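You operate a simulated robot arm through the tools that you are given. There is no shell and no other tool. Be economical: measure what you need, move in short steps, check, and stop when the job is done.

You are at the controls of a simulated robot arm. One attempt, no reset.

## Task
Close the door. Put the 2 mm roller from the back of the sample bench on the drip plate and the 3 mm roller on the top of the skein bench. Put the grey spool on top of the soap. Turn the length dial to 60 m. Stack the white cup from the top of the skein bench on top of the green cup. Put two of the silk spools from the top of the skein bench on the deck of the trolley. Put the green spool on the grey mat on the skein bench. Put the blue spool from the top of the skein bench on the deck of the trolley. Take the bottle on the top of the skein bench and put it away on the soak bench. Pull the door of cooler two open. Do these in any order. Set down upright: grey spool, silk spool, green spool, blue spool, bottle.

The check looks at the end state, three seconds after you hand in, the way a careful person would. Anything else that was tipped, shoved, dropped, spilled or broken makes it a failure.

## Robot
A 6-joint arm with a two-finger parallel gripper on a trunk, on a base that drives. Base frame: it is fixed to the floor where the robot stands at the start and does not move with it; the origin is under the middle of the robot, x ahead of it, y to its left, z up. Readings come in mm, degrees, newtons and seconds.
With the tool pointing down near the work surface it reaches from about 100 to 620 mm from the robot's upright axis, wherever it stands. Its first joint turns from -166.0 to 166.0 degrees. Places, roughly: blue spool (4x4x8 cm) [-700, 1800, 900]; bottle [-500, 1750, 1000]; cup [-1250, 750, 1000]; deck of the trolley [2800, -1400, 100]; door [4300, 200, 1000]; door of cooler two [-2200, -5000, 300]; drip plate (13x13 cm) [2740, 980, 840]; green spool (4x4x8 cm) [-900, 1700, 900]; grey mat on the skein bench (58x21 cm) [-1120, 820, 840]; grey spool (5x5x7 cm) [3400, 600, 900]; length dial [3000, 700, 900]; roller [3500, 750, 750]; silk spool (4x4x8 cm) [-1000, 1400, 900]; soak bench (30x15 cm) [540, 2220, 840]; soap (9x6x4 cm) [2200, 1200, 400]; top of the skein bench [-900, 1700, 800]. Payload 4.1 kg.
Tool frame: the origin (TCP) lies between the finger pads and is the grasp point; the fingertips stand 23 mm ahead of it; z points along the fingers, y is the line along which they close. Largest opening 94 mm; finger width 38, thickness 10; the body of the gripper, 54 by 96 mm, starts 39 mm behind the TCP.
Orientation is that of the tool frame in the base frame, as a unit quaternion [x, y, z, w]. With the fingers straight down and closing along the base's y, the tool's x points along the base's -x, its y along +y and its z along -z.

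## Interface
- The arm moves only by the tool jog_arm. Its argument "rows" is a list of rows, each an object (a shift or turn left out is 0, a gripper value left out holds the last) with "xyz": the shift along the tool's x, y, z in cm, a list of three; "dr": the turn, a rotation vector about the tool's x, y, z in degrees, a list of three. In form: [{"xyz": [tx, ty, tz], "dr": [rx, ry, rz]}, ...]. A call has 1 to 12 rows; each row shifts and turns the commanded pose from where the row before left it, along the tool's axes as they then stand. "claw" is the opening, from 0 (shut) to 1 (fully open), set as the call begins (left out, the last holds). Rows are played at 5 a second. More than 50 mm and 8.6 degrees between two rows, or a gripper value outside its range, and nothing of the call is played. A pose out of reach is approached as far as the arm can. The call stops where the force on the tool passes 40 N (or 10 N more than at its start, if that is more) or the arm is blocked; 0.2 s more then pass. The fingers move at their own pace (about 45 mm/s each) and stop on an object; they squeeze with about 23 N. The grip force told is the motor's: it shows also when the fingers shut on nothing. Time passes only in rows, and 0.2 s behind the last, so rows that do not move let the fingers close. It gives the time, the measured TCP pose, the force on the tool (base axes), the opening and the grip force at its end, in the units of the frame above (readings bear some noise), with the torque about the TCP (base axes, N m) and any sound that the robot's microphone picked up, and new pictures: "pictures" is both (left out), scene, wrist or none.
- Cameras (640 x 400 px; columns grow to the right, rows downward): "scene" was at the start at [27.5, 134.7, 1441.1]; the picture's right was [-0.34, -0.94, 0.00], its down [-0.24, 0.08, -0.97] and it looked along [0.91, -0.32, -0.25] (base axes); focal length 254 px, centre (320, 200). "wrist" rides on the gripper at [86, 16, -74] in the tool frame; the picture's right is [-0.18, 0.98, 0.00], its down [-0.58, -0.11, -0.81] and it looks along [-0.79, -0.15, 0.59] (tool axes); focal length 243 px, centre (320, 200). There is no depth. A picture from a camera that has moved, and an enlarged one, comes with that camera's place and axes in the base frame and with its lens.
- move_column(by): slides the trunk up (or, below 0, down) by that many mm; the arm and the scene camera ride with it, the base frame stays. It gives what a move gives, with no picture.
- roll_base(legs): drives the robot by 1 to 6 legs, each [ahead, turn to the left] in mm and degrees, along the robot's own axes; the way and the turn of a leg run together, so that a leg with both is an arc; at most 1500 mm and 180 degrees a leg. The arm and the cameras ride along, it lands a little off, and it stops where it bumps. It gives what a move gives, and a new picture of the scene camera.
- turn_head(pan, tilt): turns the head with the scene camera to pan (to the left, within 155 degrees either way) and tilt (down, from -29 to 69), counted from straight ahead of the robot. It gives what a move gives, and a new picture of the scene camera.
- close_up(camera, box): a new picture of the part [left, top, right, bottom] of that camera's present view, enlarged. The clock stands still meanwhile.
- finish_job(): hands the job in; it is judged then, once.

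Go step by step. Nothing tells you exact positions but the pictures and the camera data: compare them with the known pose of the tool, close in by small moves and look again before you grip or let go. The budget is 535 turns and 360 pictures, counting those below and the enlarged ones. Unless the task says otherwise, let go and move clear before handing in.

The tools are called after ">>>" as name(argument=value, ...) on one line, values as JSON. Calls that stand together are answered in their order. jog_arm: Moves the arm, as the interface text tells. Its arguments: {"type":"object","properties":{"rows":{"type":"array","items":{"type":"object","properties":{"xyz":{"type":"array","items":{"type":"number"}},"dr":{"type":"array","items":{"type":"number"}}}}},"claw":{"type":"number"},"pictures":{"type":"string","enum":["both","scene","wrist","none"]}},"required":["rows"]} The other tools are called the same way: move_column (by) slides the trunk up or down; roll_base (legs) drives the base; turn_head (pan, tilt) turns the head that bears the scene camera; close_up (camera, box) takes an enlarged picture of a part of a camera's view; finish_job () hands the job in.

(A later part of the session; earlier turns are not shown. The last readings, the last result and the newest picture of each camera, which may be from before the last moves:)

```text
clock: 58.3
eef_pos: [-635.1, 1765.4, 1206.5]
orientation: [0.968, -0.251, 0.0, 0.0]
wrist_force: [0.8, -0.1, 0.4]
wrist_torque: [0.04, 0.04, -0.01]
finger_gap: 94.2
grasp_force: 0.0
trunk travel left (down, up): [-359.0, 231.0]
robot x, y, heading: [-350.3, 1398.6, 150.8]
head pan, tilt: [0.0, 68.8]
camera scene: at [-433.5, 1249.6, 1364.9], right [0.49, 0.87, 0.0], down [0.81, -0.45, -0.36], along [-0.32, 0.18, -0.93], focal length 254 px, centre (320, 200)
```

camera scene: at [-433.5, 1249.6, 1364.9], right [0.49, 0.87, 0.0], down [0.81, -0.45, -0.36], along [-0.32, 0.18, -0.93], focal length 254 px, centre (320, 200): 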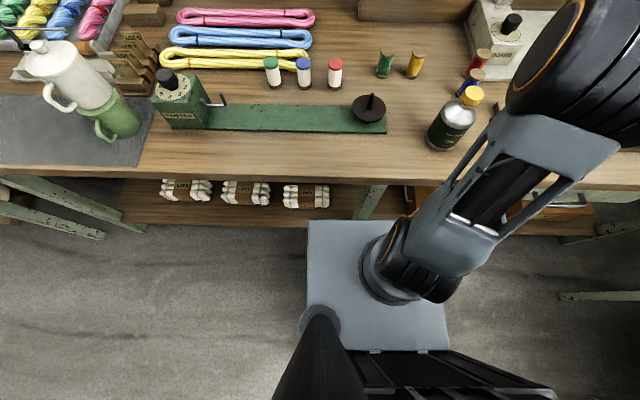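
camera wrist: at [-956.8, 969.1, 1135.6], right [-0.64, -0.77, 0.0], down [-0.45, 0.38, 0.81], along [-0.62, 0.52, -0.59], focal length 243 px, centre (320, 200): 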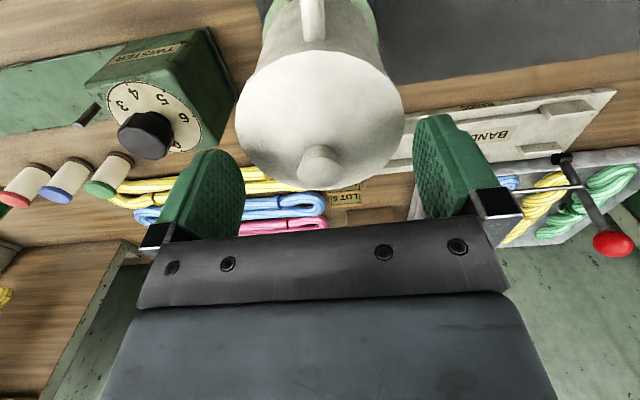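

Green spool is ~561 ahead, 9 left of the axis. I move above it with the claw partly open.

>>> jog_arm(rows=[{"xyz": [-1.9, 2.7, 2.2]}, {"xyz": [-1.9, 2.7, 2.2]}, {"xyz": [-1.9, 2.7, 2.2]}, {"xyz": [-1.9, 2.7, 2.2]}, {"xyz": [-1.9, 2.7, 2.2]}, {"xyz": [-1.9, 2.7, 2.2]}, {"xyz": [-1.9, 2.8, 2.2]}], claw=0.62, pictures="both")

```text
clock: 59.9
eef_pos: [-846.2, 1664.8, 1053.8]
orientation: [0.968, -0.25, 0.0, 0.0]
wrist_force: [-0.2, -1.0, -1.0]
wrist_torque: [0.0, 0.04, 0.01]
finger_gap: 58.3
grasp_force: 0.0
trunk travel left (down, up): [-359.0, 231.0]
robot x, y, heading: [-352.4, 1397.8, 151.0]
head pan, tilt: [0.0, 68.8]
camera scene: at [-433.5, 1249.4, 1364.9], right [0.49, 0.87, 0.0], down [0.81, -0.45, -0.36], along [-0.32, 0.18, -0.93], focal length 254 px, centre (320, 200)
camera wrist: at [-777.1, 1608.6, 1128.4], right [-0.64, -0.77, 0.0], down [-0.45, 0.38, 0.81], along [-0.62, 0.52, -0.59], focal length 243 px, centre (320, 200)
```

scene: 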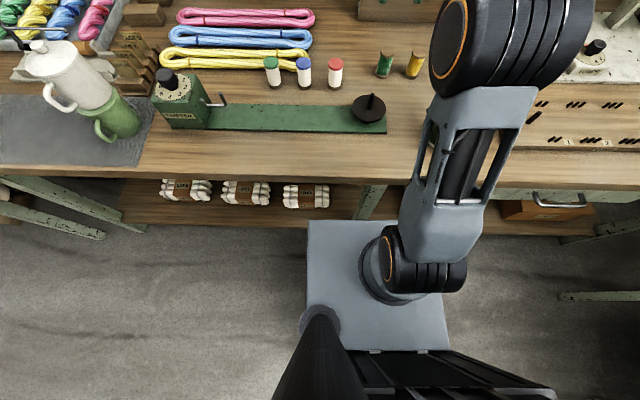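
wrist: 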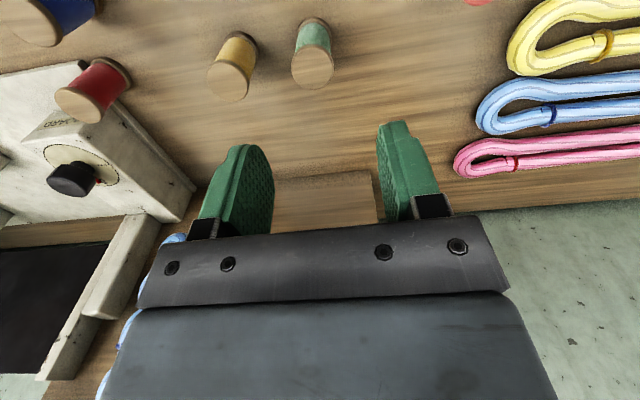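

>>> jog_arm(rows=[{"xyz": [-0.5, -0.4, 2]}, {"xyz": [-0.5, -0.4, 3]}, {"xyz": [0, 0, 3]}], claw=0.62, pictures="wrist")

```text
clock: 60.7
eef_pos: [-850.2, 1674.9, 972.9]
orientation: [0.968, -0.251, -0.001, 0.0]
wrist_force: [-0.3, 0.7, 0.0]
wrist_torque: [-0.01, 0.0, -0.04]
finger_gap: 58.2
grasp_force: 0.1
trunk travel left (down, up): [-359.0, 231.0]
robot x, y, heading: [-358.3, 1396.9, 150.9]
head pan, tilt: [0.0, 68.8]
camera wrist: at [-781.5, 1620.3, 1047.9], right [-0.64, -0.77, 0.0], down [-0.46, 0.38, 0.81], along [-0.62, 0.52, -0.59], focal length 243 px, centre (320, 200)
```

wrist: 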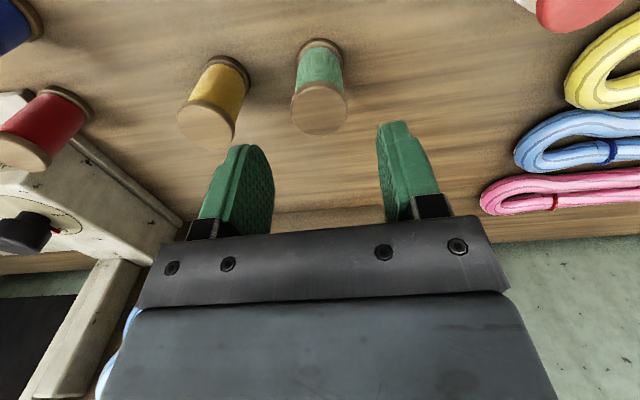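

>>> jog_arm(rows=[{"xyz": [-0.4, -0.2, 1.5]}, {"xyz": [-0.4, 0, 1.5]}, {"xyz": [0, 0, 1.5]}], claw=0.62, pictures="wrist")

```text
clock: 61.5
eef_pos: [-855.1, 1681.7, 928.2]
orientation: [0.968, -0.251, 0.0, 0.001]
wrist_force: [0.4, -0.3, 0.0]
wrist_torque: [0.0, -0.03, -0.01]
finger_gap: 58.1
grasp_force: 0.0
trunk travel left (down, up): [-359.0, 231.0]
robot x, y, heading: [-353.3, 1396.1, 150.8]
head pan, tilt: [0.0, 68.8]
camera wrist: at [-787.4, 1625.8, 1002.3], right [-0.64, -0.77, 0.0], down [-0.45, 0.38, 0.81], along [-0.62, 0.52, -0.59], focal length 243 px, centre (320, 200)
```

wrist: 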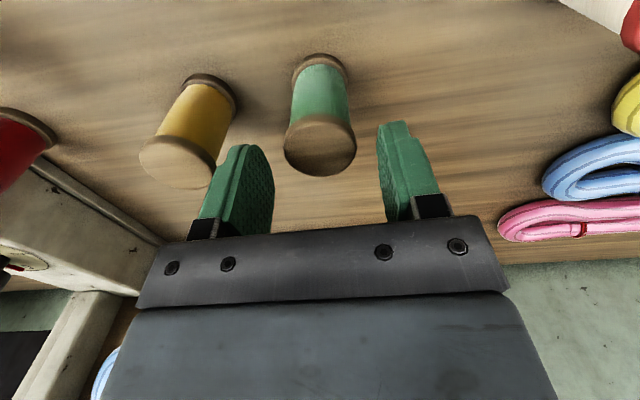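

Spool top is at about z=902, aligned. I descend and grip.

>>> jog_arm(rows=[{"xyz": [-0.2, 0, 1.5]}, {"xyz": [0, 0, 1.5]}, {"xyz": [0, 0, 1.5]}, {"xyz": [0, 0, 0.6]}], pictures="none")

>>> jog_arm(rows=[{}, {}, {}], claw=0, pictures="wrist")

```text
clock: 62.5
eef_pos: [-856.4, 1680.9, 878.4]
orientation: [0.968, -0.251, -0.001, 0.001]
wrist_force: [0.2, 0.3, 0.0]
wrist_torque: [-0.06, 0.04, -0.03]
finger_gap: 58.2
grasp_force: 0.0
trunk travel left (down, up): [-359.0, 231.0]
robot x, y, heading: [-354.7, 1396.9, 150.9]
head pan, tilt: [0.0, 68.8]
```

```text
clock: 63.3
eef_pos: [-857.3, 1682.6, 877.2]
orientation: [0.968, -0.251, 0.0, 0.0]
wrist_force: [0.1, -0.8, -0.5]
wrist_torque: [0.01, -0.01, 0.0]
finger_gap: 36.4
grasp_force: 22.9
trunk travel left (down, up): [-359.0, 231.0]
robot x, y, heading: [-355.8, 1399.5, 150.7]
head pan, tilt: [0.0, 68.8]
camera wrist: at [-788.5, 1626.6, 951.9], right [-0.64, -0.77, 0.0], down [-0.46, 0.38, 0.81], along [-0.62, 0.52, -0.59], focal length 243 px, centre (320, 200)
```

wrist: 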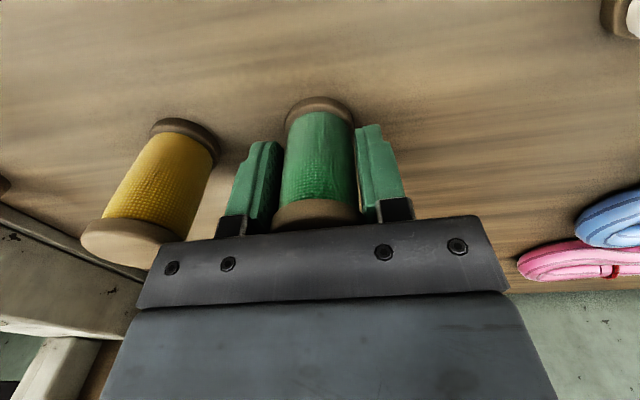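

>>> jog_arm(rows=[{"xyz": [0, 0, -0.5]}, {"xyz": [0, 0, -1]}, {"xyz": [0, 0, -2]}, {"xyz": [0, 0, -3]}, {"xyz": [0, 0, -3]}, {"xyz": [0, 0, -3]}, {"xyz": [0, 0, -3]}, {"xyz": [2, 0, -3]}, {"xyz": [3, 0, -3]}, {"xyz": [3, 0, -3]}, {"xyz": [3, 0, -2]}], pictures="wrist")

```text
clock: 65.7
eef_pos: [-761.3, 1628.3, 1143.1]
orientation: [0.968, -0.251, 0.0, 0.0]
wrist_force: [-1.3, 0.1, -1.2]
wrist_torque: [0.01, -0.03, -0.03]
finger_gap: 36.6
grasp_force: 22.5
trunk travel left (down, up): [-359.0, 231.0]
robot x, y, heading: [-354.6, 1395.0, 150.7]
head pan, tilt: [0.0, 68.8]
camera wrist: at [-692.2, 1572.0, 1216.7], right [-0.64, -0.77, 0.0], down [-0.46, 0.38, 0.81], along [-0.62, 0.52, -0.59], focal length 243 px, centre (320, 200)
```

wrist: 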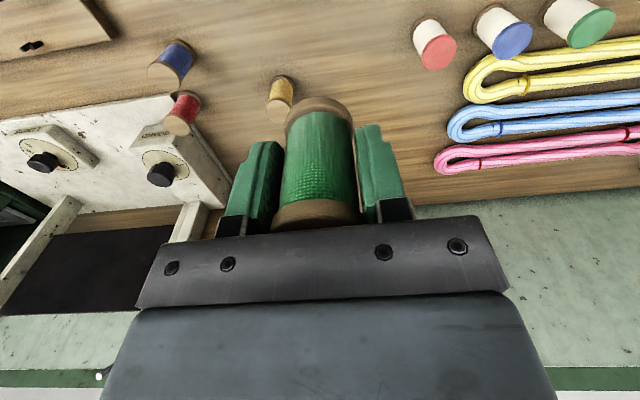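

Secure. I drive back to the mat end of the bench.

>>> roll_base(legs=[[-120, 0], [0, -90.7], [-860, 0], [0, 90.4]])

>>> turn_head(pan=0, tilt=45)

```text
clock: 78.8
eef_pos: [-1099.7, 839.3, 1142.3]
orientation: [0.964, -0.267, 0.0, 0.0]
wrist_force: [0.0, 0.6, -0.6]
wrist_torque: [0.02, -0.01, -0.01]
finger_gap: 36.7
grasp_force: 23.2
trunk travel left (down, up): [-359.0, 231.0]
robot x, y, heading: [-701.7, 593.5, 149.0]
head pan, tilt: [0.0, 68.8]
camera scene: at [-785.1, 451.0, 1364.9], right [0.52, 0.86, 0.0], down [0.8, -0.48, -0.36], along [-0.31, 0.19, -0.93], focal length 254 px, centre (320, 200)
```

scene: 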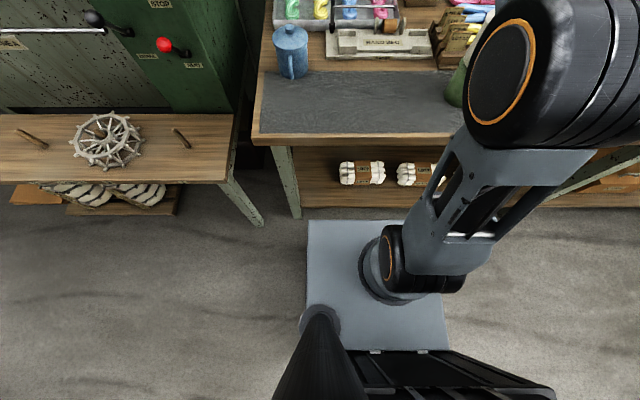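

```text
clock: 79.7
eef_pos: [-1100.9, 840.0, 1142.1]
orientation: [0.964, -0.267, 0.0, 0.001]
wrist_force: [-0.5, -0.3, -1.2]
wrist_torque: [0.01, 0.01, 0.01]
finger_gap: 36.7
grasp_force: 23.3
trunk travel left (down, up): [-359.0, 231.0]
robot x, y, heading: [-701.0, 597.6, 148.9]
head pan, tilt: [0.0, 45.0]
camera scene: at [-806.8, 464.1, 1393.7], right [0.52, 0.86, 0.0], down [0.61, -0.36, -0.71], along [-0.61, 0.36, -0.71], focal length 254 px, centre (320, 200)
```

scene: 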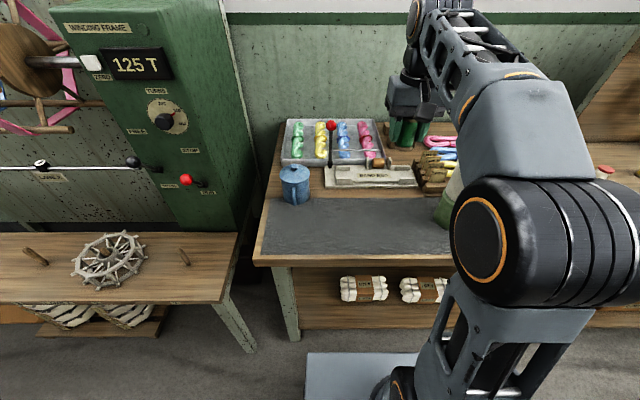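

Mat centre spot at about (-1140,798). I bring the spool over it and lower.

>>> jog_arm(rows=[{"xyz": [-0.4, 1.8, 1]}, {"xyz": [-0.4, 1.9, 2]}, {"xyz": [-0.4, 1.9, 3]}, {"xyz": [0, 0, 4]}, {"xyz": [0, 0, 4]}, {"xyz": [0, 0, 4]}, {"xyz": [0, 0, 3]}, {"xyz": [0, 0, 2]}], pictures="both")

```text
clock: 81.5
eef_pos: [-1140.2, 798.5, 910.3]
orientation: [0.964, -0.267, 0.0, 0.0]
wrist_force: [0.8, -0.6, -0.2]
wrist_torque: [-0.04, -0.05, -0.01]
finger_gap: 36.6
grasp_force: 23.2
trunk travel left (down, up): [-359.0, 231.0]
robot x, y, heading: [-703.2, 594.8, 148.9]
head pan, tilt: [0.0, 45.0]
camera scene: at [-806.9, 464.2, 1393.8], right [0.52, 0.86, 0.0], down [0.61, -0.36, -0.71], along [-0.61, 0.36, -0.71], focal length 254 px, centre (320, 200)
camera wrist: at [-1072.8, 740.3, 984.7], right [-0.66, -0.75, 0.0], down [-0.44, 0.39, 0.81], along [-0.6, 0.54, -0.59], focal length 243 px, centre (320, 200)
```

scene: 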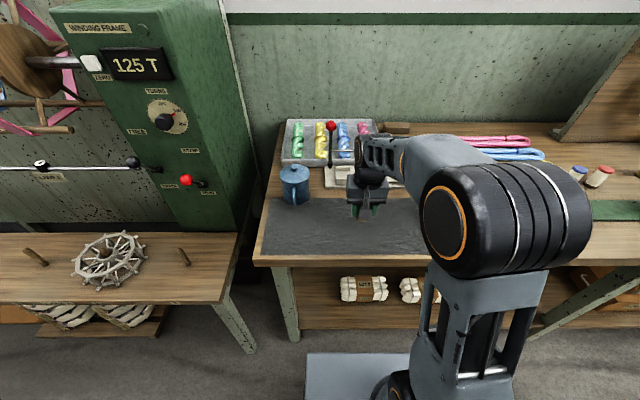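
wrist: 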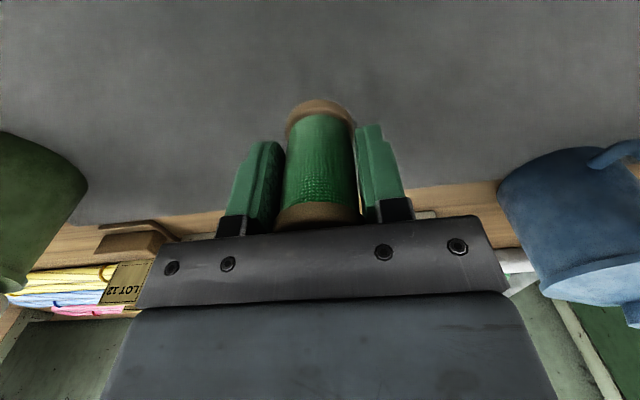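

>>> jog_arm(rows=[{"xyz": [0, 0, 0.8]}, {"xyz": [0, 0, 0.8]}, {"xyz": [0, 0, 0.6]}, {"xyz": [0, 0, 0.2]}], pictures="none")

>>> jog_arm(rows=[{"xyz": [0, 0, 0.2]}, {"xyz": [0, 0, 0.2]}], pictures="none")

```text
clock: 82.5
eef_pos: [-1137.8, 797.4, 888.3]
orientation: [0.963, -0.268, -0.001, 0.0]
wrist_force: [0.2, 0.0, -0.7]
wrist_torque: [0.01, -0.01, -0.01]
finger_gap: 36.6
grasp_force: 22.8
trunk travel left (down, up): [-359.0, 231.0]
robot x, y, heading: [-702.8, 597.4, 149.1]
head pan, tilt: [0.0, 45.0]
```

```text
clock: 83.1
eef_pos: [-1140.3, 797.6, 883.1]
orientation: [0.964, -0.268, 0.0, 0.0]
wrist_force: [-0.3, -0.6, -1.0]
wrist_torque: [0.0, -0.02, -0.02]
finger_gap: 36.5
grasp_force: 22.6
trunk travel left (down, up): [-359.0, 231.0]
robot x, y, heading: [-699.5, 597.1, 148.7]
head pan, tilt: [0.0, 45.0]
```

>>> jog_arm(rows=[{"xyz": [0, 0, 0.2]}, {"xyz": [0, 0, 0.1]}], pictures="none")

>>> jog_arm(rows=[{"xyz": [0, 0, 0.1]}, {"xyz": [0, 0, 0.1]}], pictures="none")

```text
clock: 83.7
eef_pos: [-1138.0, 798.2, 880.9]
orientation: [0.964, -0.267, 0.0, -0.001]
wrist_force: [0.4, 0.1, -0.9]
wrist_torque: [0.0, -0.01, 0.01]
finger_gap: 36.5
grasp_force: 22.0
trunk travel left (down, up): [-359.0, 231.0]
robot x, y, heading: [-703.2, 598.2, 149.1]
head pan, tilt: [0.0, 45.0]
```

```text
clock: 84.3
eef_pos: [-1139.3, 798.0, 879.1]
orientation: [0.964, -0.267, 0.0, 0.0]
wrist_force: [-0.4, 0.0, 0.1]
wrist_torque: [0.0, 0.01, -0.02]
finger_gap: 36.7
grasp_force: 23.1
trunk travel left (down, up): [-359.0, 231.0]
robot x, y, heading: [-699.2, 597.0, 149.1]
head pan, tilt: [0.0, 45.0]
```

>>> jog_arm(rows=[{"xyz": [0, 0, 0.1]}, {"xyz": [0, 0, 0.1]}], pictures="none")

```text
clock: 84.9
eef_pos: [-1139.4, 798.2, 879.2]
orientation: [0.963, -0.268, 0.0, -0.001]
wrist_force: [0.5, 0.2, 0.0]
wrist_torque: [-0.02, 0.02, -0.01]
finger_gap: 36.7
grasp_force: 23.1
trunk travel left (down, up): [-359.0, 231.0]
robot x, y, heading: [-701.0, 598.5, 149.2]
head pan, tilt: [0.0, 45.0]
```

Height has stopped falling, so the spool is on the mat. I release and rise.

>>> jog_arm(rows=[{}, {}, {}], claw=0.65, pictures="none")

>>> jog_arm(rows=[{"xyz": [0, 0, -1]}, {"xyz": [0, 0, -2]}, {"xyz": [0, 0, -3]}, {"xyz": [0, 0, -4]}, {"xyz": [0, 0, -4]}, {"xyz": [0, 0, -4]}, {"xyz": [0, 0, -4]}, {"xyz": [0, 0, -4]}, {"xyz": [3, 0, -3]}], pictures="wrist")

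```text
clock: 85.7
eef_pos: [-1140.5, 798.2, 877.1]
orientation: [0.964, -0.267, 0.0, 0.001]
wrist_force: [0.0, 0.5, 0.7]
wrist_torque: [-0.01, -0.02, 0.01]
finger_gap: 61.2
grasp_force: 0.1
trunk travel left (down, up): [-359.0, 231.0]
robot x, y, heading: [-699.4, 597.8, 149.0]
head pan, tilt: [0.0, 45.0]
```

```text
clock: 87.7
eef_pos: [-1115.8, 780.5, 1167.2]
orientation: [0.964, -0.267, 0.001, 0.0]
wrist_force: [-0.4, -0.1, 0.2]
wrist_torque: [-0.02, -0.02, -0.02]
finger_gap: 61.2
grasp_force: 0.1
trunk travel left (down, up): [-359.0, 231.0]
robot x, y, heading: [-702.4, 597.9, 148.8]
head pan, tilt: [0.0, 45.0]
camera wrist: at [-1047.6, 723.9, 1242.1], right [-0.66, -0.75, 0.0], down [-0.44, 0.39, 0.81], along [-0.6, 0.54, -0.59], focal length 243 px, centre (320, 200)
```

wrist: 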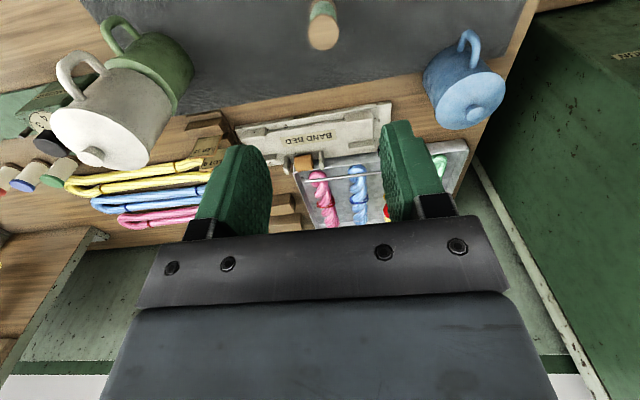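

The green spool stands on the mat. Next: the bottle. I drive back along the bench.

>>> roll_base(legs=[[0, -88.8], [960, 0], [0, 90.5]])

```text
clock: 100.4
eef_pos: [-630.8, 1586.3, 1167.9]
orientation: [0.967, -0.255, 0.0, 0.0]
wrist_force: [-0.5, -0.6, 0.8]
wrist_torque: [0.01, -0.02, 0.01]
finger_gap: 61.0
grasp_force: 0.0
trunk travel left (down, up): [-359.0, 231.0]
robot x, y, heading: [-213.0, 1408.6, 150.5]
head pan, tilt: [0.0, 45.0]
camera scene: at [-315.4, 1276.6, 1393.7], right [0.49, 0.87, 0.0], down [0.61, -0.35, -0.71], along [-0.61, 0.35, -0.71], focal length 254 px, centre (320, 200)
```

scene: 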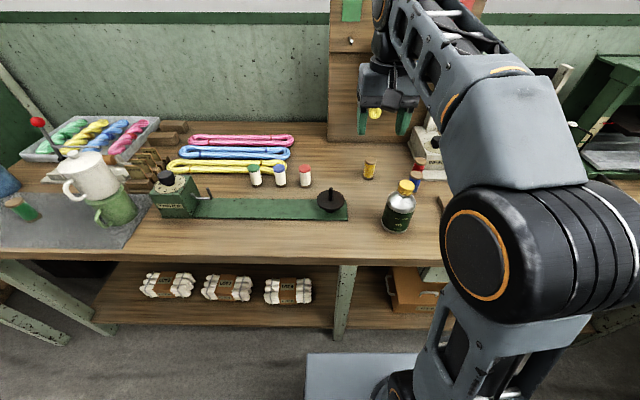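

Bottle at about (-625,1707), cap near z=958. I move above it with the claw open.

>>> jog_arm(rows=[{"xyz": [-1.5, -2.7, 1.5]}, {"xyz": [-1.5, -2.7, 2]}, {"xyz": [-1.5, -2.7, 2]}, {"xyz": [-1, -2.7, 2]}], claw=1, pictures="wrist")

>>> close_up(camera="scene", box=[350, 150, 470, 255])

```text
clock: 101.4
eef_pos: [-623.8, 1708.8, 1091.8]
orientation: [0.967, -0.256, 0.001, 0.0]
wrist_force: [-0.4, 0.2, -0.7]
wrist_torque: [0.04, 0.01, -0.01]
finger_gap: 93.8
grasp_force: 0.1
trunk travel left (down, up): [-359.0, 231.0]
robot x, y, heading: [-212.2, 1409.8, 150.3]
head pan, tilt: [0.0, 45.0]
camera wrist: at [-556.1, 1652.6, 1165.6], right [-0.65, -0.76, 0.0], down [-0.45, 0.38, 0.81], along [-0.62, 0.52, -0.59], focal length 243 px, centre (320, 200)
```

wrist: 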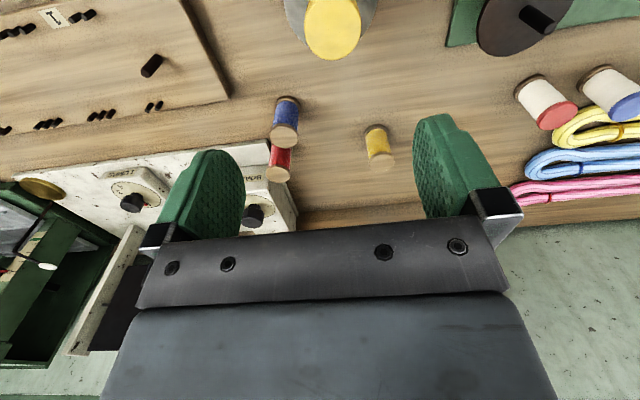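

```text
3.81 times, centred on (410, 202) of scene
camera zoom: at [-315.4, 1276.7, 1393.8], right [0.49, 0.87, 0.0], down [0.61, -0.35, -0.71], along [-0.61, 0.35, -0.71], focal length 966 px, centre (-23, 190)
```

zoom: 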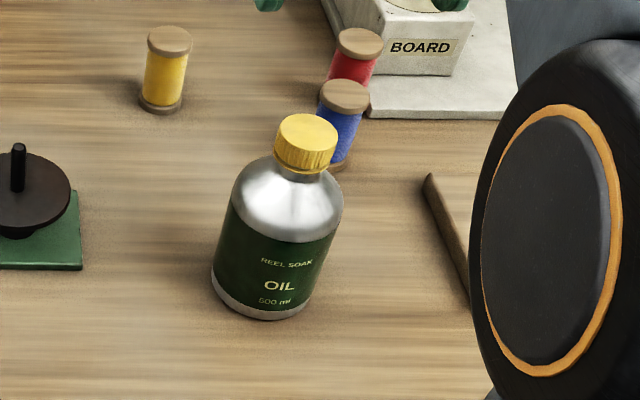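

>>> jog_arm(rows=[{"xyz": [0.8, 0.6, 2]}, {"xyz": [0.8, 0.6, 2]}, {"xyz": [0, 0, 2]}], claw=0.75, pictures="wrist")

```text
clock: 102.2
eef_pos: [-617.0, 1690.0, 1032.0]
orientation: [0.967, -0.255, 0.0, 0.0]
wrist_force: [-0.1, -0.5, -0.9]
wrist_torque: [0.02, 0.01, 0.0]
finger_gap: 70.4
grasp_force: 0.0
trunk travel left (down, up): [-359.0, 231.0]
robot x, y, heading: [-211.9, 1411.9, 150.4]
head pan, tilt: [0.0, 45.0]
camera wrist: at [-547.9, 1633.8, 1105.8], right [-0.65, -0.76, 0.0], down [-0.45, 0.38, 0.81], along [-0.62, 0.52, -0.59], focal length 243 px, centre (320, 200)
```

wrist: 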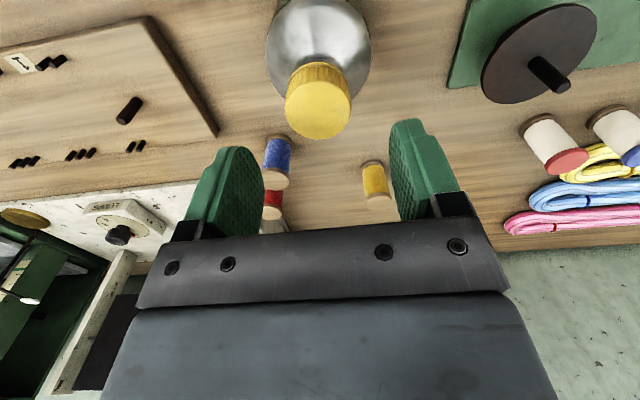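

>>> jog_arm(rows=[{"xyz": [0, -0.2, 2]}, {"xyz": [0, 0, 1.5]}], pictures="wrist")

```text
clock: 102.8
eef_pos: [-615.8, 1691.4, 997.6]
orientation: [0.967, -0.255, -0.001, -0.001]
wrist_force: [0.1, 0.0, 0.7]
wrist_torque: [-0.01, -0.02, 0.01]
finger_gap: 70.5
grasp_force: 0.1
trunk travel left (down, up): [-359.0, 231.0]
robot x, y, heading: [-210.4, 1409.4, 150.5]
head pan, tilt: [0.0, 45.0]
camera wrist: at [-547.8, 1635.4, 1071.4], right [-0.65, -0.76, 0.0], down [-0.45, 0.38, 0.81], along [-0.62, 0.52, -0.59], focal length 243 px, centre (320, 200)
```

wrist: 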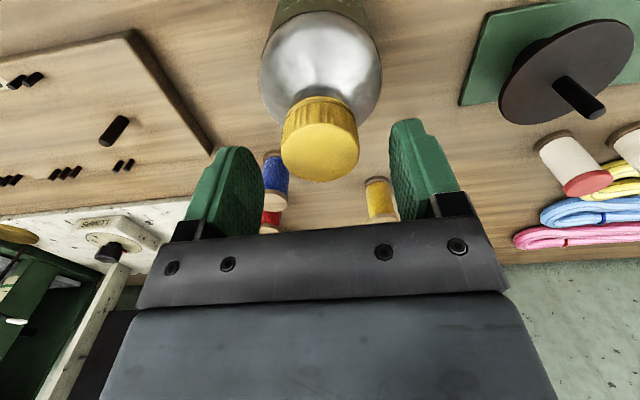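

>>> jog_arm(rows=[{"xyz": [0, 0, 1.5]}, {"xyz": [0, 0, 1.5]}], pictures="wrist")

>>> close_up(camera="scene", box=[350, 150, 470, 255])

```text
clock: 103.4
eef_pos: [-614.9, 1690.5, 969.5]
orientation: [0.967, -0.256, 0.001, 0.0]
wrist_force: [0.1, 0.1, -0.1]
wrist_torque: [-0.03, 0.0, 0.0]
finger_gap: 70.6
grasp_force: 0.0
trunk travel left (down, up): [-359.0, 231.0]
robot x, y, heading: [-215.7, 1407.6, 150.3]
head pan, tilt: [0.0, 45.0]
camera wrist: at [-547.1, 1634.8, 1042.7], right [-0.65, -0.76, 0.0], down [-0.45, 0.38, 0.81], along [-0.62, 0.52, -0.59], focal length 243 px, centre (320, 200)
```

wrist: 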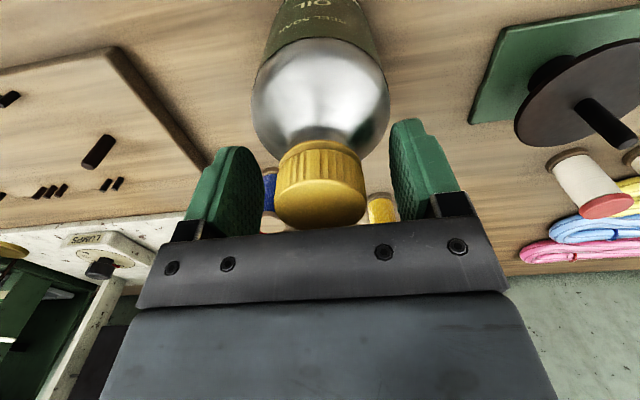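

```text
3.81 times, centred on (410, 202) of scene
camera zoom: at [-315.3, 1276.6, 1393.8], right [0.49, 0.87, 0.0], down [0.61, -0.35, -0.71], along [-0.61, 0.35, -0.71], focal length 966 px, centre (-23, 190)
```

zoom: 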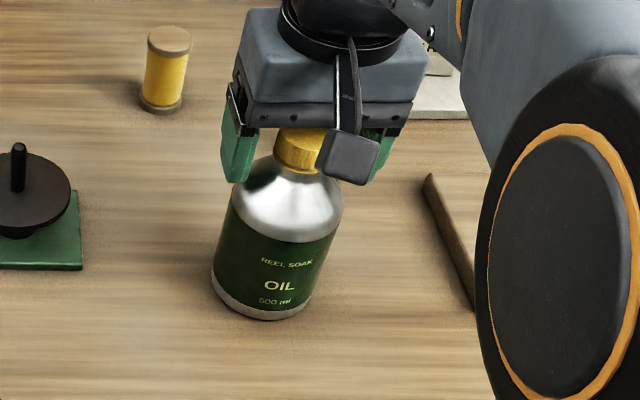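

>>> jog_arm(rows=[{}, {}, {}], claw=0, pictures="none")

>>> jog_arm(rows=[{"xyz": [0, 0, -0.3]}, {"xyz": [0, 0, -0.5]}, {"xyz": [0, 0, -1]}, {"xyz": [0, 0, -1.5]}, {"xyz": [0, 0, -2]}, {"xyz": [0, 0, -2]}, {"xyz": [0, 0, -1]}], pictures="both")

```text
clock: 104.2
eef_pos: [-615.6, 1689.8, 972.8]
orientation: [0.967, -0.255, -0.001, -0.002]
wrist_force: [-3.6, -2.7, 17.0]
wrist_torque: [-0.21, 0.06, -0.02]
finger_gap: 50.2
grasp_force: 23.2
trunk travel left (down, up): [-359.0, 231.0]
robot x, y, heading: [-213.2, 1409.9, 150.4]
head pan, tilt: [0.0, 45.0]
```

```text
clock: 105.8
eef_pos: [-615.2, 1691.3, 1051.3]
orientation: [0.967, -0.256, 0.0, 0.0]
wrist_force: [-0.9, 0.7, -2.9]
wrist_torque: [0.02, 0.0, -0.04]
finger_gap: 34.2
grasp_force: 22.7
trunk travel left (down, up): [-359.0, 231.0]
robot x, y, heading: [-214.0, 1409.9, 150.4]
head pan, tilt: [0.0, 45.0]
camera scene: at [-315.5, 1276.7, 1393.7], right [0.49, 0.87, 0.0], down [0.61, -0.35, -0.71], along [-0.61, 0.35, -0.71], focal length 254 px, centre (320, 200)
camera wrist: at [-547.4, 1634.6, 1124.4], right [-0.65, -0.76, 0.0], down [-0.45, 0.38, 0.81], along [-0.62, 0.52, -0.59], focal length 243 px, centre (320, 200)
```

scene: 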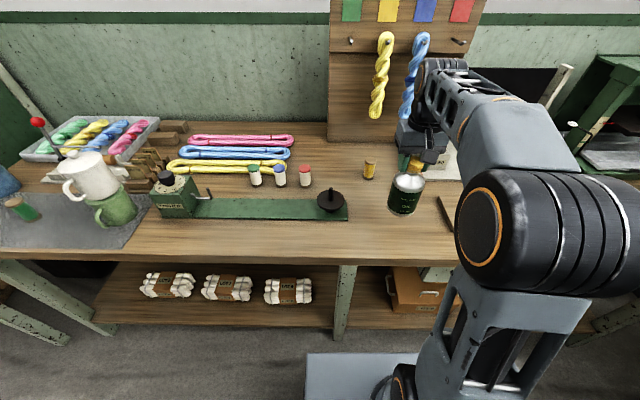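
wrist: 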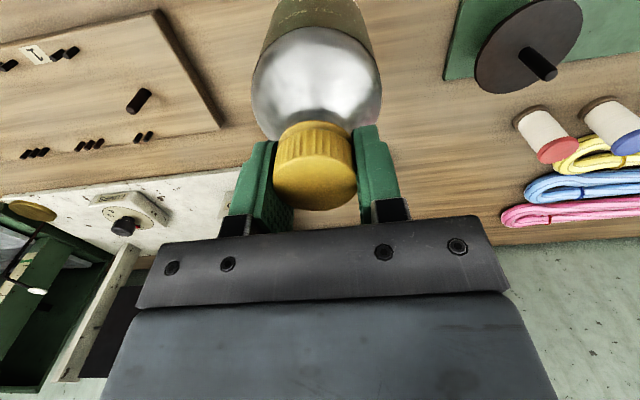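

The bottle hangs from the cap steadily. I lift, retract and drive toward the soak bench.

>>> jog_arm(rows=[{"xyz": [0, 0, -2]}, {"xyz": [0, 0, -3]}, {"xyz": [1, 0, -3]}, {"xyz": [3, 0, -2]}, {"xyz": [3, 0, 0]}, {"xyz": [2, 0, 0]}], pictures="none")

>>> roll_base(legs=[[0, -113], [400, 0], [0, 23]])

```text
clock: 107.2
eef_pos: [-538.2, 1645.4, 1151.0]
orientation: [0.967, -0.255, -0.001, 0.0]
wrist_force: [-1.0, -0.5, -2.3]
wrist_torque: [-0.02, 0.02, 0.01]
finger_gap: 33.9
grasp_force: 22.7
trunk travel left (down, up): [-359.0, 231.0]
robot x, y, heading: [-214.7, 1411.5, 150.3]
head pan, tilt: [0.0, 45.0]
```

```text
clock: 115.7
eef_pos: [355.4, 1957.6, 1150.1]
orientation: [-0.488, 0.873, -0.001, 0.0]
wrist_force: [0.5, 0.3, -2.4]
wrist_torque: [0.04, -0.04, 0.0]
finger_gap: 33.9
grasp_force: 23.0
trunk travel left (down, up): [-359.0, 231.0]
robot x, y, heading: [111.8, 1641.0, 58.3]
head pan, tilt: [0.0, 45.0]
camera scene: at [-20.8, 1746.4, 1393.7], right [0.85, -0.52, 0.0], down [-0.37, -0.6, -0.71], along [0.37, 0.6, -0.71], focal length 254 px, centre (320, 200)
```

scene: 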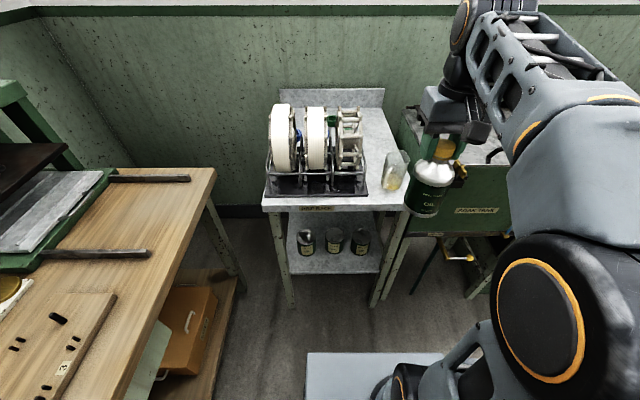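

>>> close_up(camera="scene", box=[250, 80, 450, 225])

```text
2.76 times, centred on (350, 152) of scene
camera zoom: at [-20.8, 1746.4, 1393.7], right [0.85, -0.52, 0.0], down [-0.37, -0.6, -0.71], along [0.37, 0.6, -0.71], focal length 699 px, centre (237, 331)
```

zoom: 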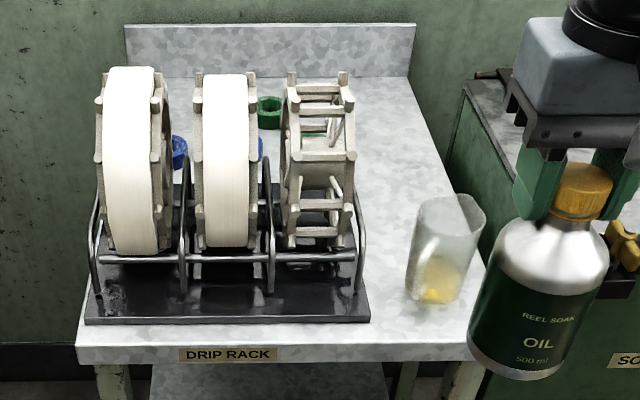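

The table is labelled DRIP RACK, with the free strip right of the rack where a beaker stands; the given place matches that strip. I'll put the bottle behind the beaker; first raise it and shift right, then drive in.

>>> jog_arm(rows=[{"xyz": [0, -0.8, -1.5]}, {"xyz": [0, -0.8, -1.5]}, {"xyz": [0, -0.7, -1.5]}], pictures="none")

>>> roll_base(legs=[[310, 0]])

```text
clock: 116.5
eef_pos: [375.4, 1944.4, 1194.0]
orientation: [-0.488, 0.873, -0.001, 0.0]
wrist_force: [-0.3, 0.5, -2.8]
wrist_torque: [0.01, -0.02, -0.03]
finger_gap: 33.8
grasp_force: 23.0
trunk travel left (down, up): [-359.0, 231.0]
robot x, y, heading: [108.7, 1646.7, 58.6]
head pan, tilt: [0.0, 45.0]
```

```text
clock: 118.6
eef_pos: [537.2, 2211.0, 1194.0]
orientation: [-0.49, 0.872, 0.001, 0.0]
wrist_force: [-0.7, -0.7, -3.6]
wrist_torque: [0.04, -0.02, 0.01]
finger_gap: 33.8
grasp_force: 23.0
trunk travel left (down, up): [-359.0, 231.0]
robot x, y, heading: [273.3, 1905.8, 58.5]
head pan, tilt: [0.0, 45.0]
camera scene: at [142.1, 2011.5, 1393.7], right [0.85, -0.52, 0.0], down [-0.37, -0.6, -0.71], along [0.37, 0.6, -0.71], focal length 254 px, centre (320, 200)
```

scene: 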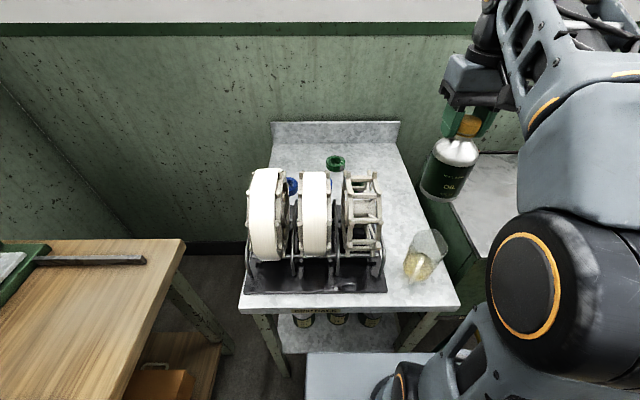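

>>> jog_arm(rows=[{"xyz": [-2, -0.5, 0]}, {"xyz": [-3, -0.5, 0]}, {"xyz": [-3, -0.5, 1]}, {"xyz": [-1.4, 0, 2]}, {"xyz": [0, 0, 3]}, {"xyz": [0, 0, 3]}, {"xyz": [0, 0, 3]}, {"xyz": [0, 0, 2]}, {"xyz": [0, 0, 1]}], pictures="both")

>>> close_up(camera="scene", box=[340, 130, 500, 310])

```text
clock: 120.6
eef_pos: [601.0, 2283.5, 1044.4]
orientation: [-0.49, 0.872, 0.0, 0.0]
wrist_force: [-0.5, -0.1, -2.8]
wrist_torque: [0.0, -0.01, 0.04]
finger_gap: 33.9
grasp_force: 23.1
trunk travel left (down, up): [-359.0, 231.0]
robot x, y, heading: [276.5, 1904.1, 58.4]
head pan, tilt: [0.0, 45.0]
camera scene: at [142.2, 2011.5, 1393.8], right [0.85, -0.52, 0.0], down [-0.37, -0.6, -0.71], along [0.37, 0.6, -0.71], focal length 254 px, centre (320, 200)
camera wrist: at [542.4, 2218.5, 1118.3], right [-0.74, 0.67, 0.0], down [0.4, 0.44, 0.81], along [0.54, 0.6, -0.59], focal length 243 px, centre (320, 200)
```

scene: 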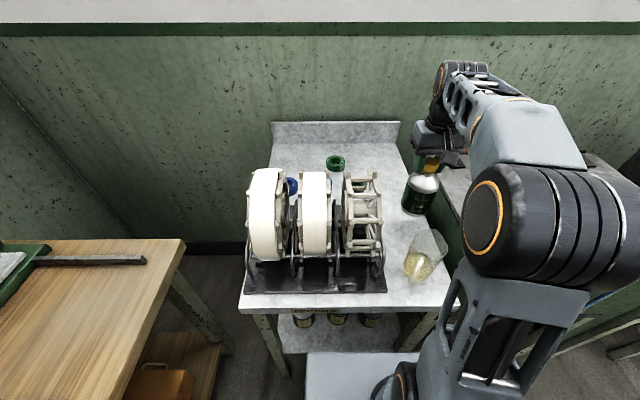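
wrist: 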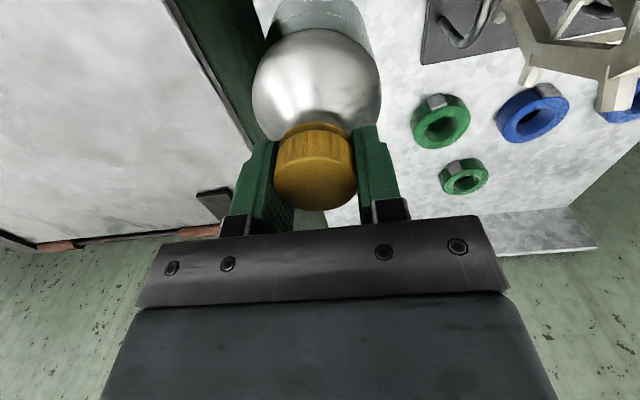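

```text
2.22 times, centred on (420, 220) of scene
camera zoom: at [142.2, 2011.5, 1393.8], right [0.85, -0.52, 0.0], down [-0.37, -0.6, -0.71], along [0.37, 0.6, -0.71], focal length 563 px, centre (98, 156)
```

zoom: 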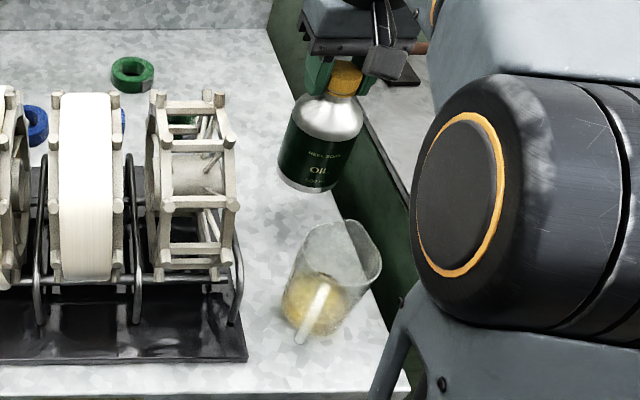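

>>> jog_arm(rows=[{"xyz": [0, 0, 1]}, {"xyz": [0, 0, 1.5]}, {"xyz": [0, 0, 1]}, {"xyz": [0, 0, 0.5]}, {"xyz": [0, 0, 0.3]}, {"xyz": [0, 0, 0.2]}], pictures="scene")

>>> close_up(camera="scene", box=[340, 130, 500, 310])

```text
clock: 122.0
eef_pos: [599.5, 2282.0, 1000.1]
orientation: [-0.489, 0.872, 0.0, 0.0]
wrist_force: [0.3, 0.5, -2.8]
wrist_torque: [0.05, -0.03, -0.01]
finger_gap: 33.9
grasp_force: 23.2
trunk travel left (down, up): [-359.0, 231.0]
robot x, y, heading: [272.6, 1905.8, 58.5]
head pan, tilt: [0.0, 45.0]
camera scene: at [142.2, 2011.5, 1393.8], right [0.85, -0.52, 0.0], down [-0.37, -0.6, -0.71], along [0.37, 0.6, -0.71], focal length 254 px, centre (320, 200)
```

scene: 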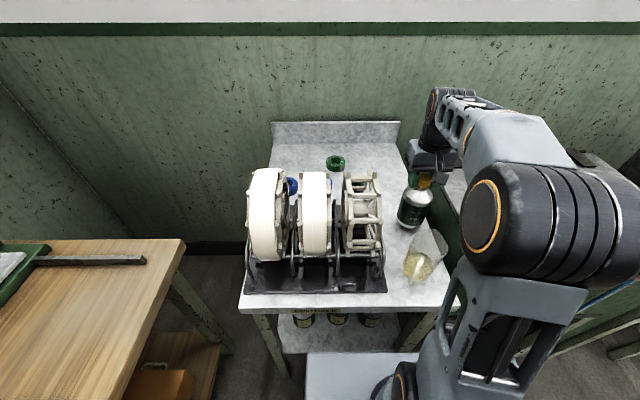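

```text
2.22 times, centred on (420, 220) of scene
camera zoom: at [142.2, 2011.5, 1393.8], right [0.85, -0.52, 0.0], down [-0.37, -0.6, -0.71], along [0.37, 0.6, -0.71], focal length 563 px, centre (98, 156)
```

zoom: 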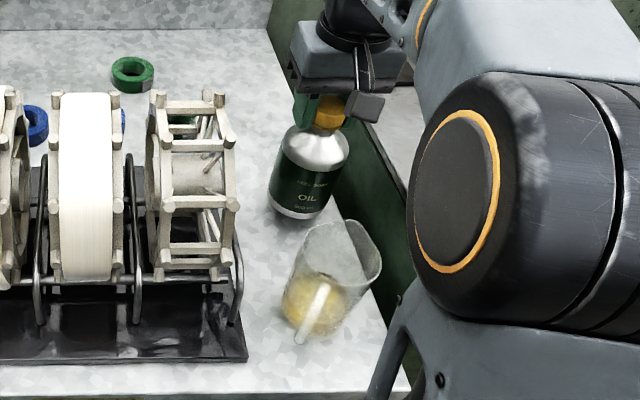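

>>> jog_arm(rows=[{"xyz": [0, 0, 0.5]}, {"xyz": [0, 0, 0.4]}, {"xyz": [0, 0, 0.3]}], pictures="none")

>>> jog_arm(rows=[{"xyz": [0, 0, 0.2]}, {"xyz": [0, 0, 0.2]}], pictures="none")

```text
clock: 122.8
eef_pos: [599.4, 2282.6, 987.2]
orientation: [-0.489, 0.872, 0.0, -0.001]
wrist_force: [0.4, 0.4, -2.4]
wrist_torque: [0.02, -0.01, 0.01]
finger_gap: 33.6
grasp_force: 23.4
trunk travel left (down, up): [-359.0, 231.0]
robot x, y, heading: [272.3, 1911.0, 58.7]
head pan, tilt: [0.0, 45.0]
```

```text
clock: 123.4
eef_pos: [600.0, 2282.6, 983.9]
orientation: [-0.49, 0.872, 0.0, 0.0]
wrist_force: [0.4, 0.4, -3.4]
wrist_torque: [0.01, -0.03, -0.01]
finger_gap: 33.6
grasp_force: 23.0
trunk travel left (down, up): [-359.0, 231.0]
robot x, y, heading: [275.5, 1905.9, 58.4]
head pan, tilt: [0.0, 45.0]
```

>>> jog_arm(rows=[{"xyz": [0, 0, 0.2]}, {"xyz": [0, 0, 0.2]}], pictures="none")

>>> jog_arm(rows=[{"xyz": [0, 0, 0.2]}, {"xyz": [0, 0, 0.2]}], pictures="none")

>>> close_up(camera="scene", box=[340, 130, 500, 310])

```text
clock: 124.0
eef_pos: [598.9, 2282.3, 981.2]
orientation: [-0.489, 0.872, 0.0, 0.002]
wrist_force: [0.7, 1.6, 14.3]
wrist_torque: [-0.38, 0.24, 0.08]
finger_gap: 33.8
grasp_force: 22.9
trunk travel left (down, up): [-359.0, 231.0]
robot x, y, heading: [272.8, 1904.4, 58.4]
head pan, tilt: [0.0, 45.0]
```

```text
clock: 124.6
eef_pos: [598.0, 2283.1, 979.8]
orientation: [-0.489, 0.872, 0.001, 0.005]
wrist_force: [-1.4, -3.2, 15.0]
wrist_torque: [-0.65, 0.53, 0.09]
finger_gap: 33.8
grasp_force: 22.9
trunk travel left (down, up): [-359.0, 231.0]
robot x, y, heading: [270.8, 1903.7, 58.5]
head pan, tilt: [0.0, 45.0]
stopped in row 2: the force on the tool passed its limit (the readings are from after the stop); the commanded pose is now the measured one
```

```text
2.22 times, centred on (420, 220) of scene
camera zoom: at [141.0, 2010.1, 1393.5], right [0.85, -0.52, 0.0], down [-0.37, -0.6, -0.71], along [0.37, 0.6, -0.71], focal length 563 px, centre (98, 156)
```

zoom: 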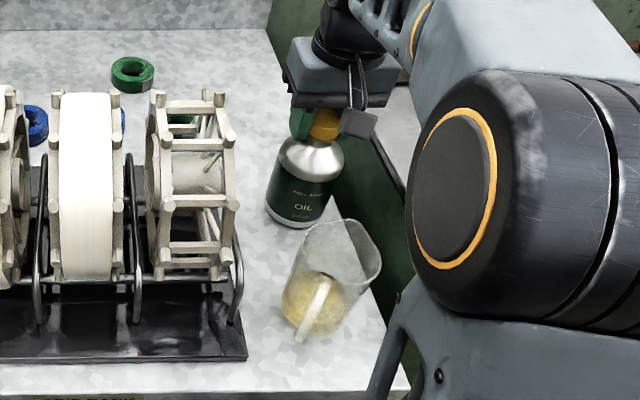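

Contact reached. I relieve the force then let go.

>>> jog_arm(rows=[{"xyz": [0, 0, -0.15]}, {}], pictures="none")

```text
clock: 125.2
eef_pos: [599.9, 2282.5, 981.0]
orientation: [-0.488, 0.873, 0.002, 0.005]
wrist_force: [-0.1, -1.5, 6.9]
wrist_torque: [-0.14, 0.06, 0.02]
finger_gap: 34.2
grasp_force: 22.9
trunk travel left (down, up): [-359.0, 231.0]
robot x, y, heading: [272.5, 1907.3, 58.5]
head pan, tilt: [0.0, 45.0]
```

>>> jog_arm(rows=[{"xyz": [0, 0, -0.1]}, {}, {}, {}], claw=0.7, pictures="wrist")

>>> close_up(camera="scene", box=[340, 130, 500, 310])

```text
clock: 126.2
eef_pos: [599.5, 2284.5, 981.0]
orientation: [-0.489, 0.872, 0.003, 0.005]
wrist_force: [-0.3, 0.3, 0.3]
wrist_torque: [0.01, 0.0, -0.03]
finger_gap: 65.9
grasp_force: 0.1
trunk travel left (down, up): [-359.0, 231.0]
robot x, y, heading: [272.7, 1909.4, 58.5]
head pan, tilt: [0.0, 45.0]
camera wrist: at [541.1, 2218.4, 1054.8], right [-0.74, 0.67, 0.0], down [0.39, 0.43, 0.81], along [0.54, 0.6, -0.58], focal length 243 px, centre (320, 200)
```

wrist: 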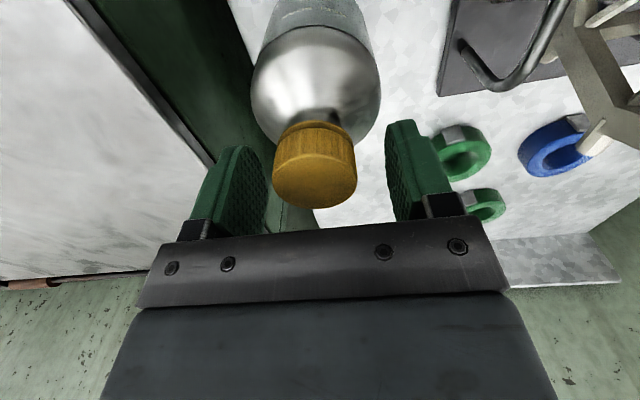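

```text
2.22 times, centred on (420, 220) of scene
camera zoom: at [142.1, 2011.4, 1393.8], right [0.85, -0.52, 0.0], down [-0.37, -0.6, -0.71], along [0.37, 0.6, -0.71], focal length 563 px, centre (98, 156)
```

zoom: 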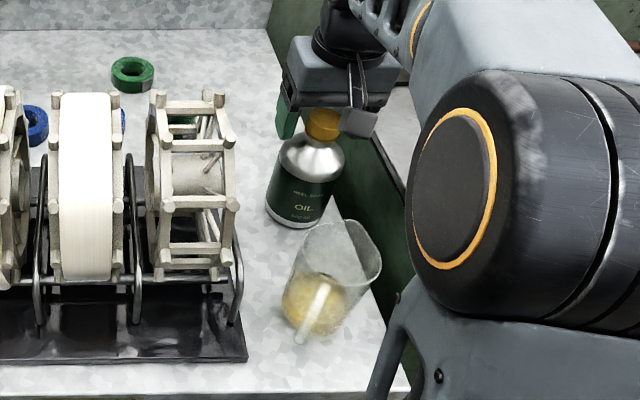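

The bottle stands upright on the bench. I rise, level the tool and back out.

>>> jog_arm(rows=[{"xyz": [0, 0, -1]}, {"xyz": [0, 0, -2]}, {"xyz": [0, 0, -4], "dr": [0, 0.67, 0]}, {"xyz": [0, 0, -4]}, {"xyz": [0, 0, -4]}, {"xyz": [0, 0, -4]}, {"xyz": [4, 0, -1]}, {"xyz": [4, 0, 0]}, {"xyz": [4, 0, 0]}, {"xyz": [4, 0, 0]}], pictures="none")

>>> roll_base(legs=[[-400, 0]])

```text
clock: 128.4
eef_pos: [514.5, 2147.3, 1181.3]
orientation: [-0.49, 0.872, -0.001, -0.002]
wrist_force: [0.3, 0.2, -0.9]
wrist_torque: [-0.02, -0.01, 0.02]
finger_gap: 66.0
grasp_force: 0.0
trunk travel left (down, up): [-359.0, 231.0]
robot x, y, heading: [271.7, 1908.4, 58.5]
head pan, tilt: [0.0, 45.0]
```

```text
clock: 130.8
eef_pos: [307.3, 1810.8, 1181.1]
orientation: [-0.491, 0.871, -0.001, -0.001]
wrist_force: [0.0, -1.0, -0.3]
wrist_torque: [0.0, -0.01, -0.03]
finger_gap: 65.9
grasp_force: 0.1
trunk travel left (down, up): [-359.0, 231.0]
robot x, y, heading: [65.1, 1565.0, 58.7]
head pan, tilt: [0.0, 45.0]
camera scene: at [-64.8, 1672.3, 1393.8], right [0.86, -0.52, 0.0], down [-0.37, -0.6, -0.71], along [0.37, 0.6, -0.71], focal length 254 px, centre (320, 200)
```

scene: 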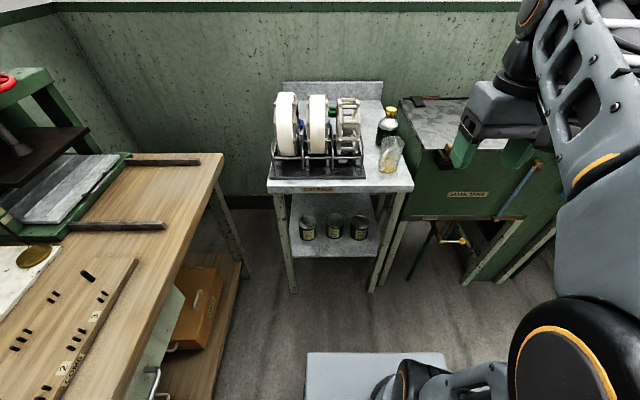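

Now the blue spool, near (-691,1828). I drive to face it.

>>> roll_base(legs=[[0, 125], [270, 0], [0, -33.5]])

```text
clock: 139.5
eef_pos: [-448.9, 1787.6, 1181.4]
orientation: [0.967, -0.256, 0.002, 0.0]
wrist_force: [0.7, 0.2, 0.4]
wrist_torque: [-0.01, -0.02, 0.01]
finger_gap: 65.7
grasp_force: 0.1
trunk travel left (down, up): [-359.0, 231.0]
robot x, y, heading: [-202.2, 1554.3, 150.1]
head pan, tilt: [0.0, 45.0]
camera scene: at [-302.6, 1419.2, 1393.8], right [0.5, 0.87, 0.0], down [0.61, -0.35, -0.71], along [-0.61, 0.35, -0.71], focal length 254 px, centre (320, 200)
```

scene: 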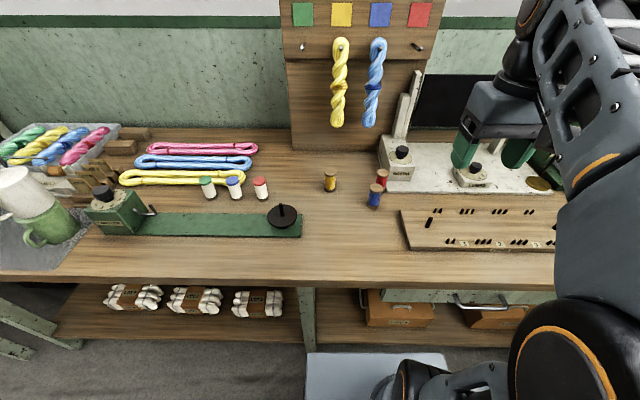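

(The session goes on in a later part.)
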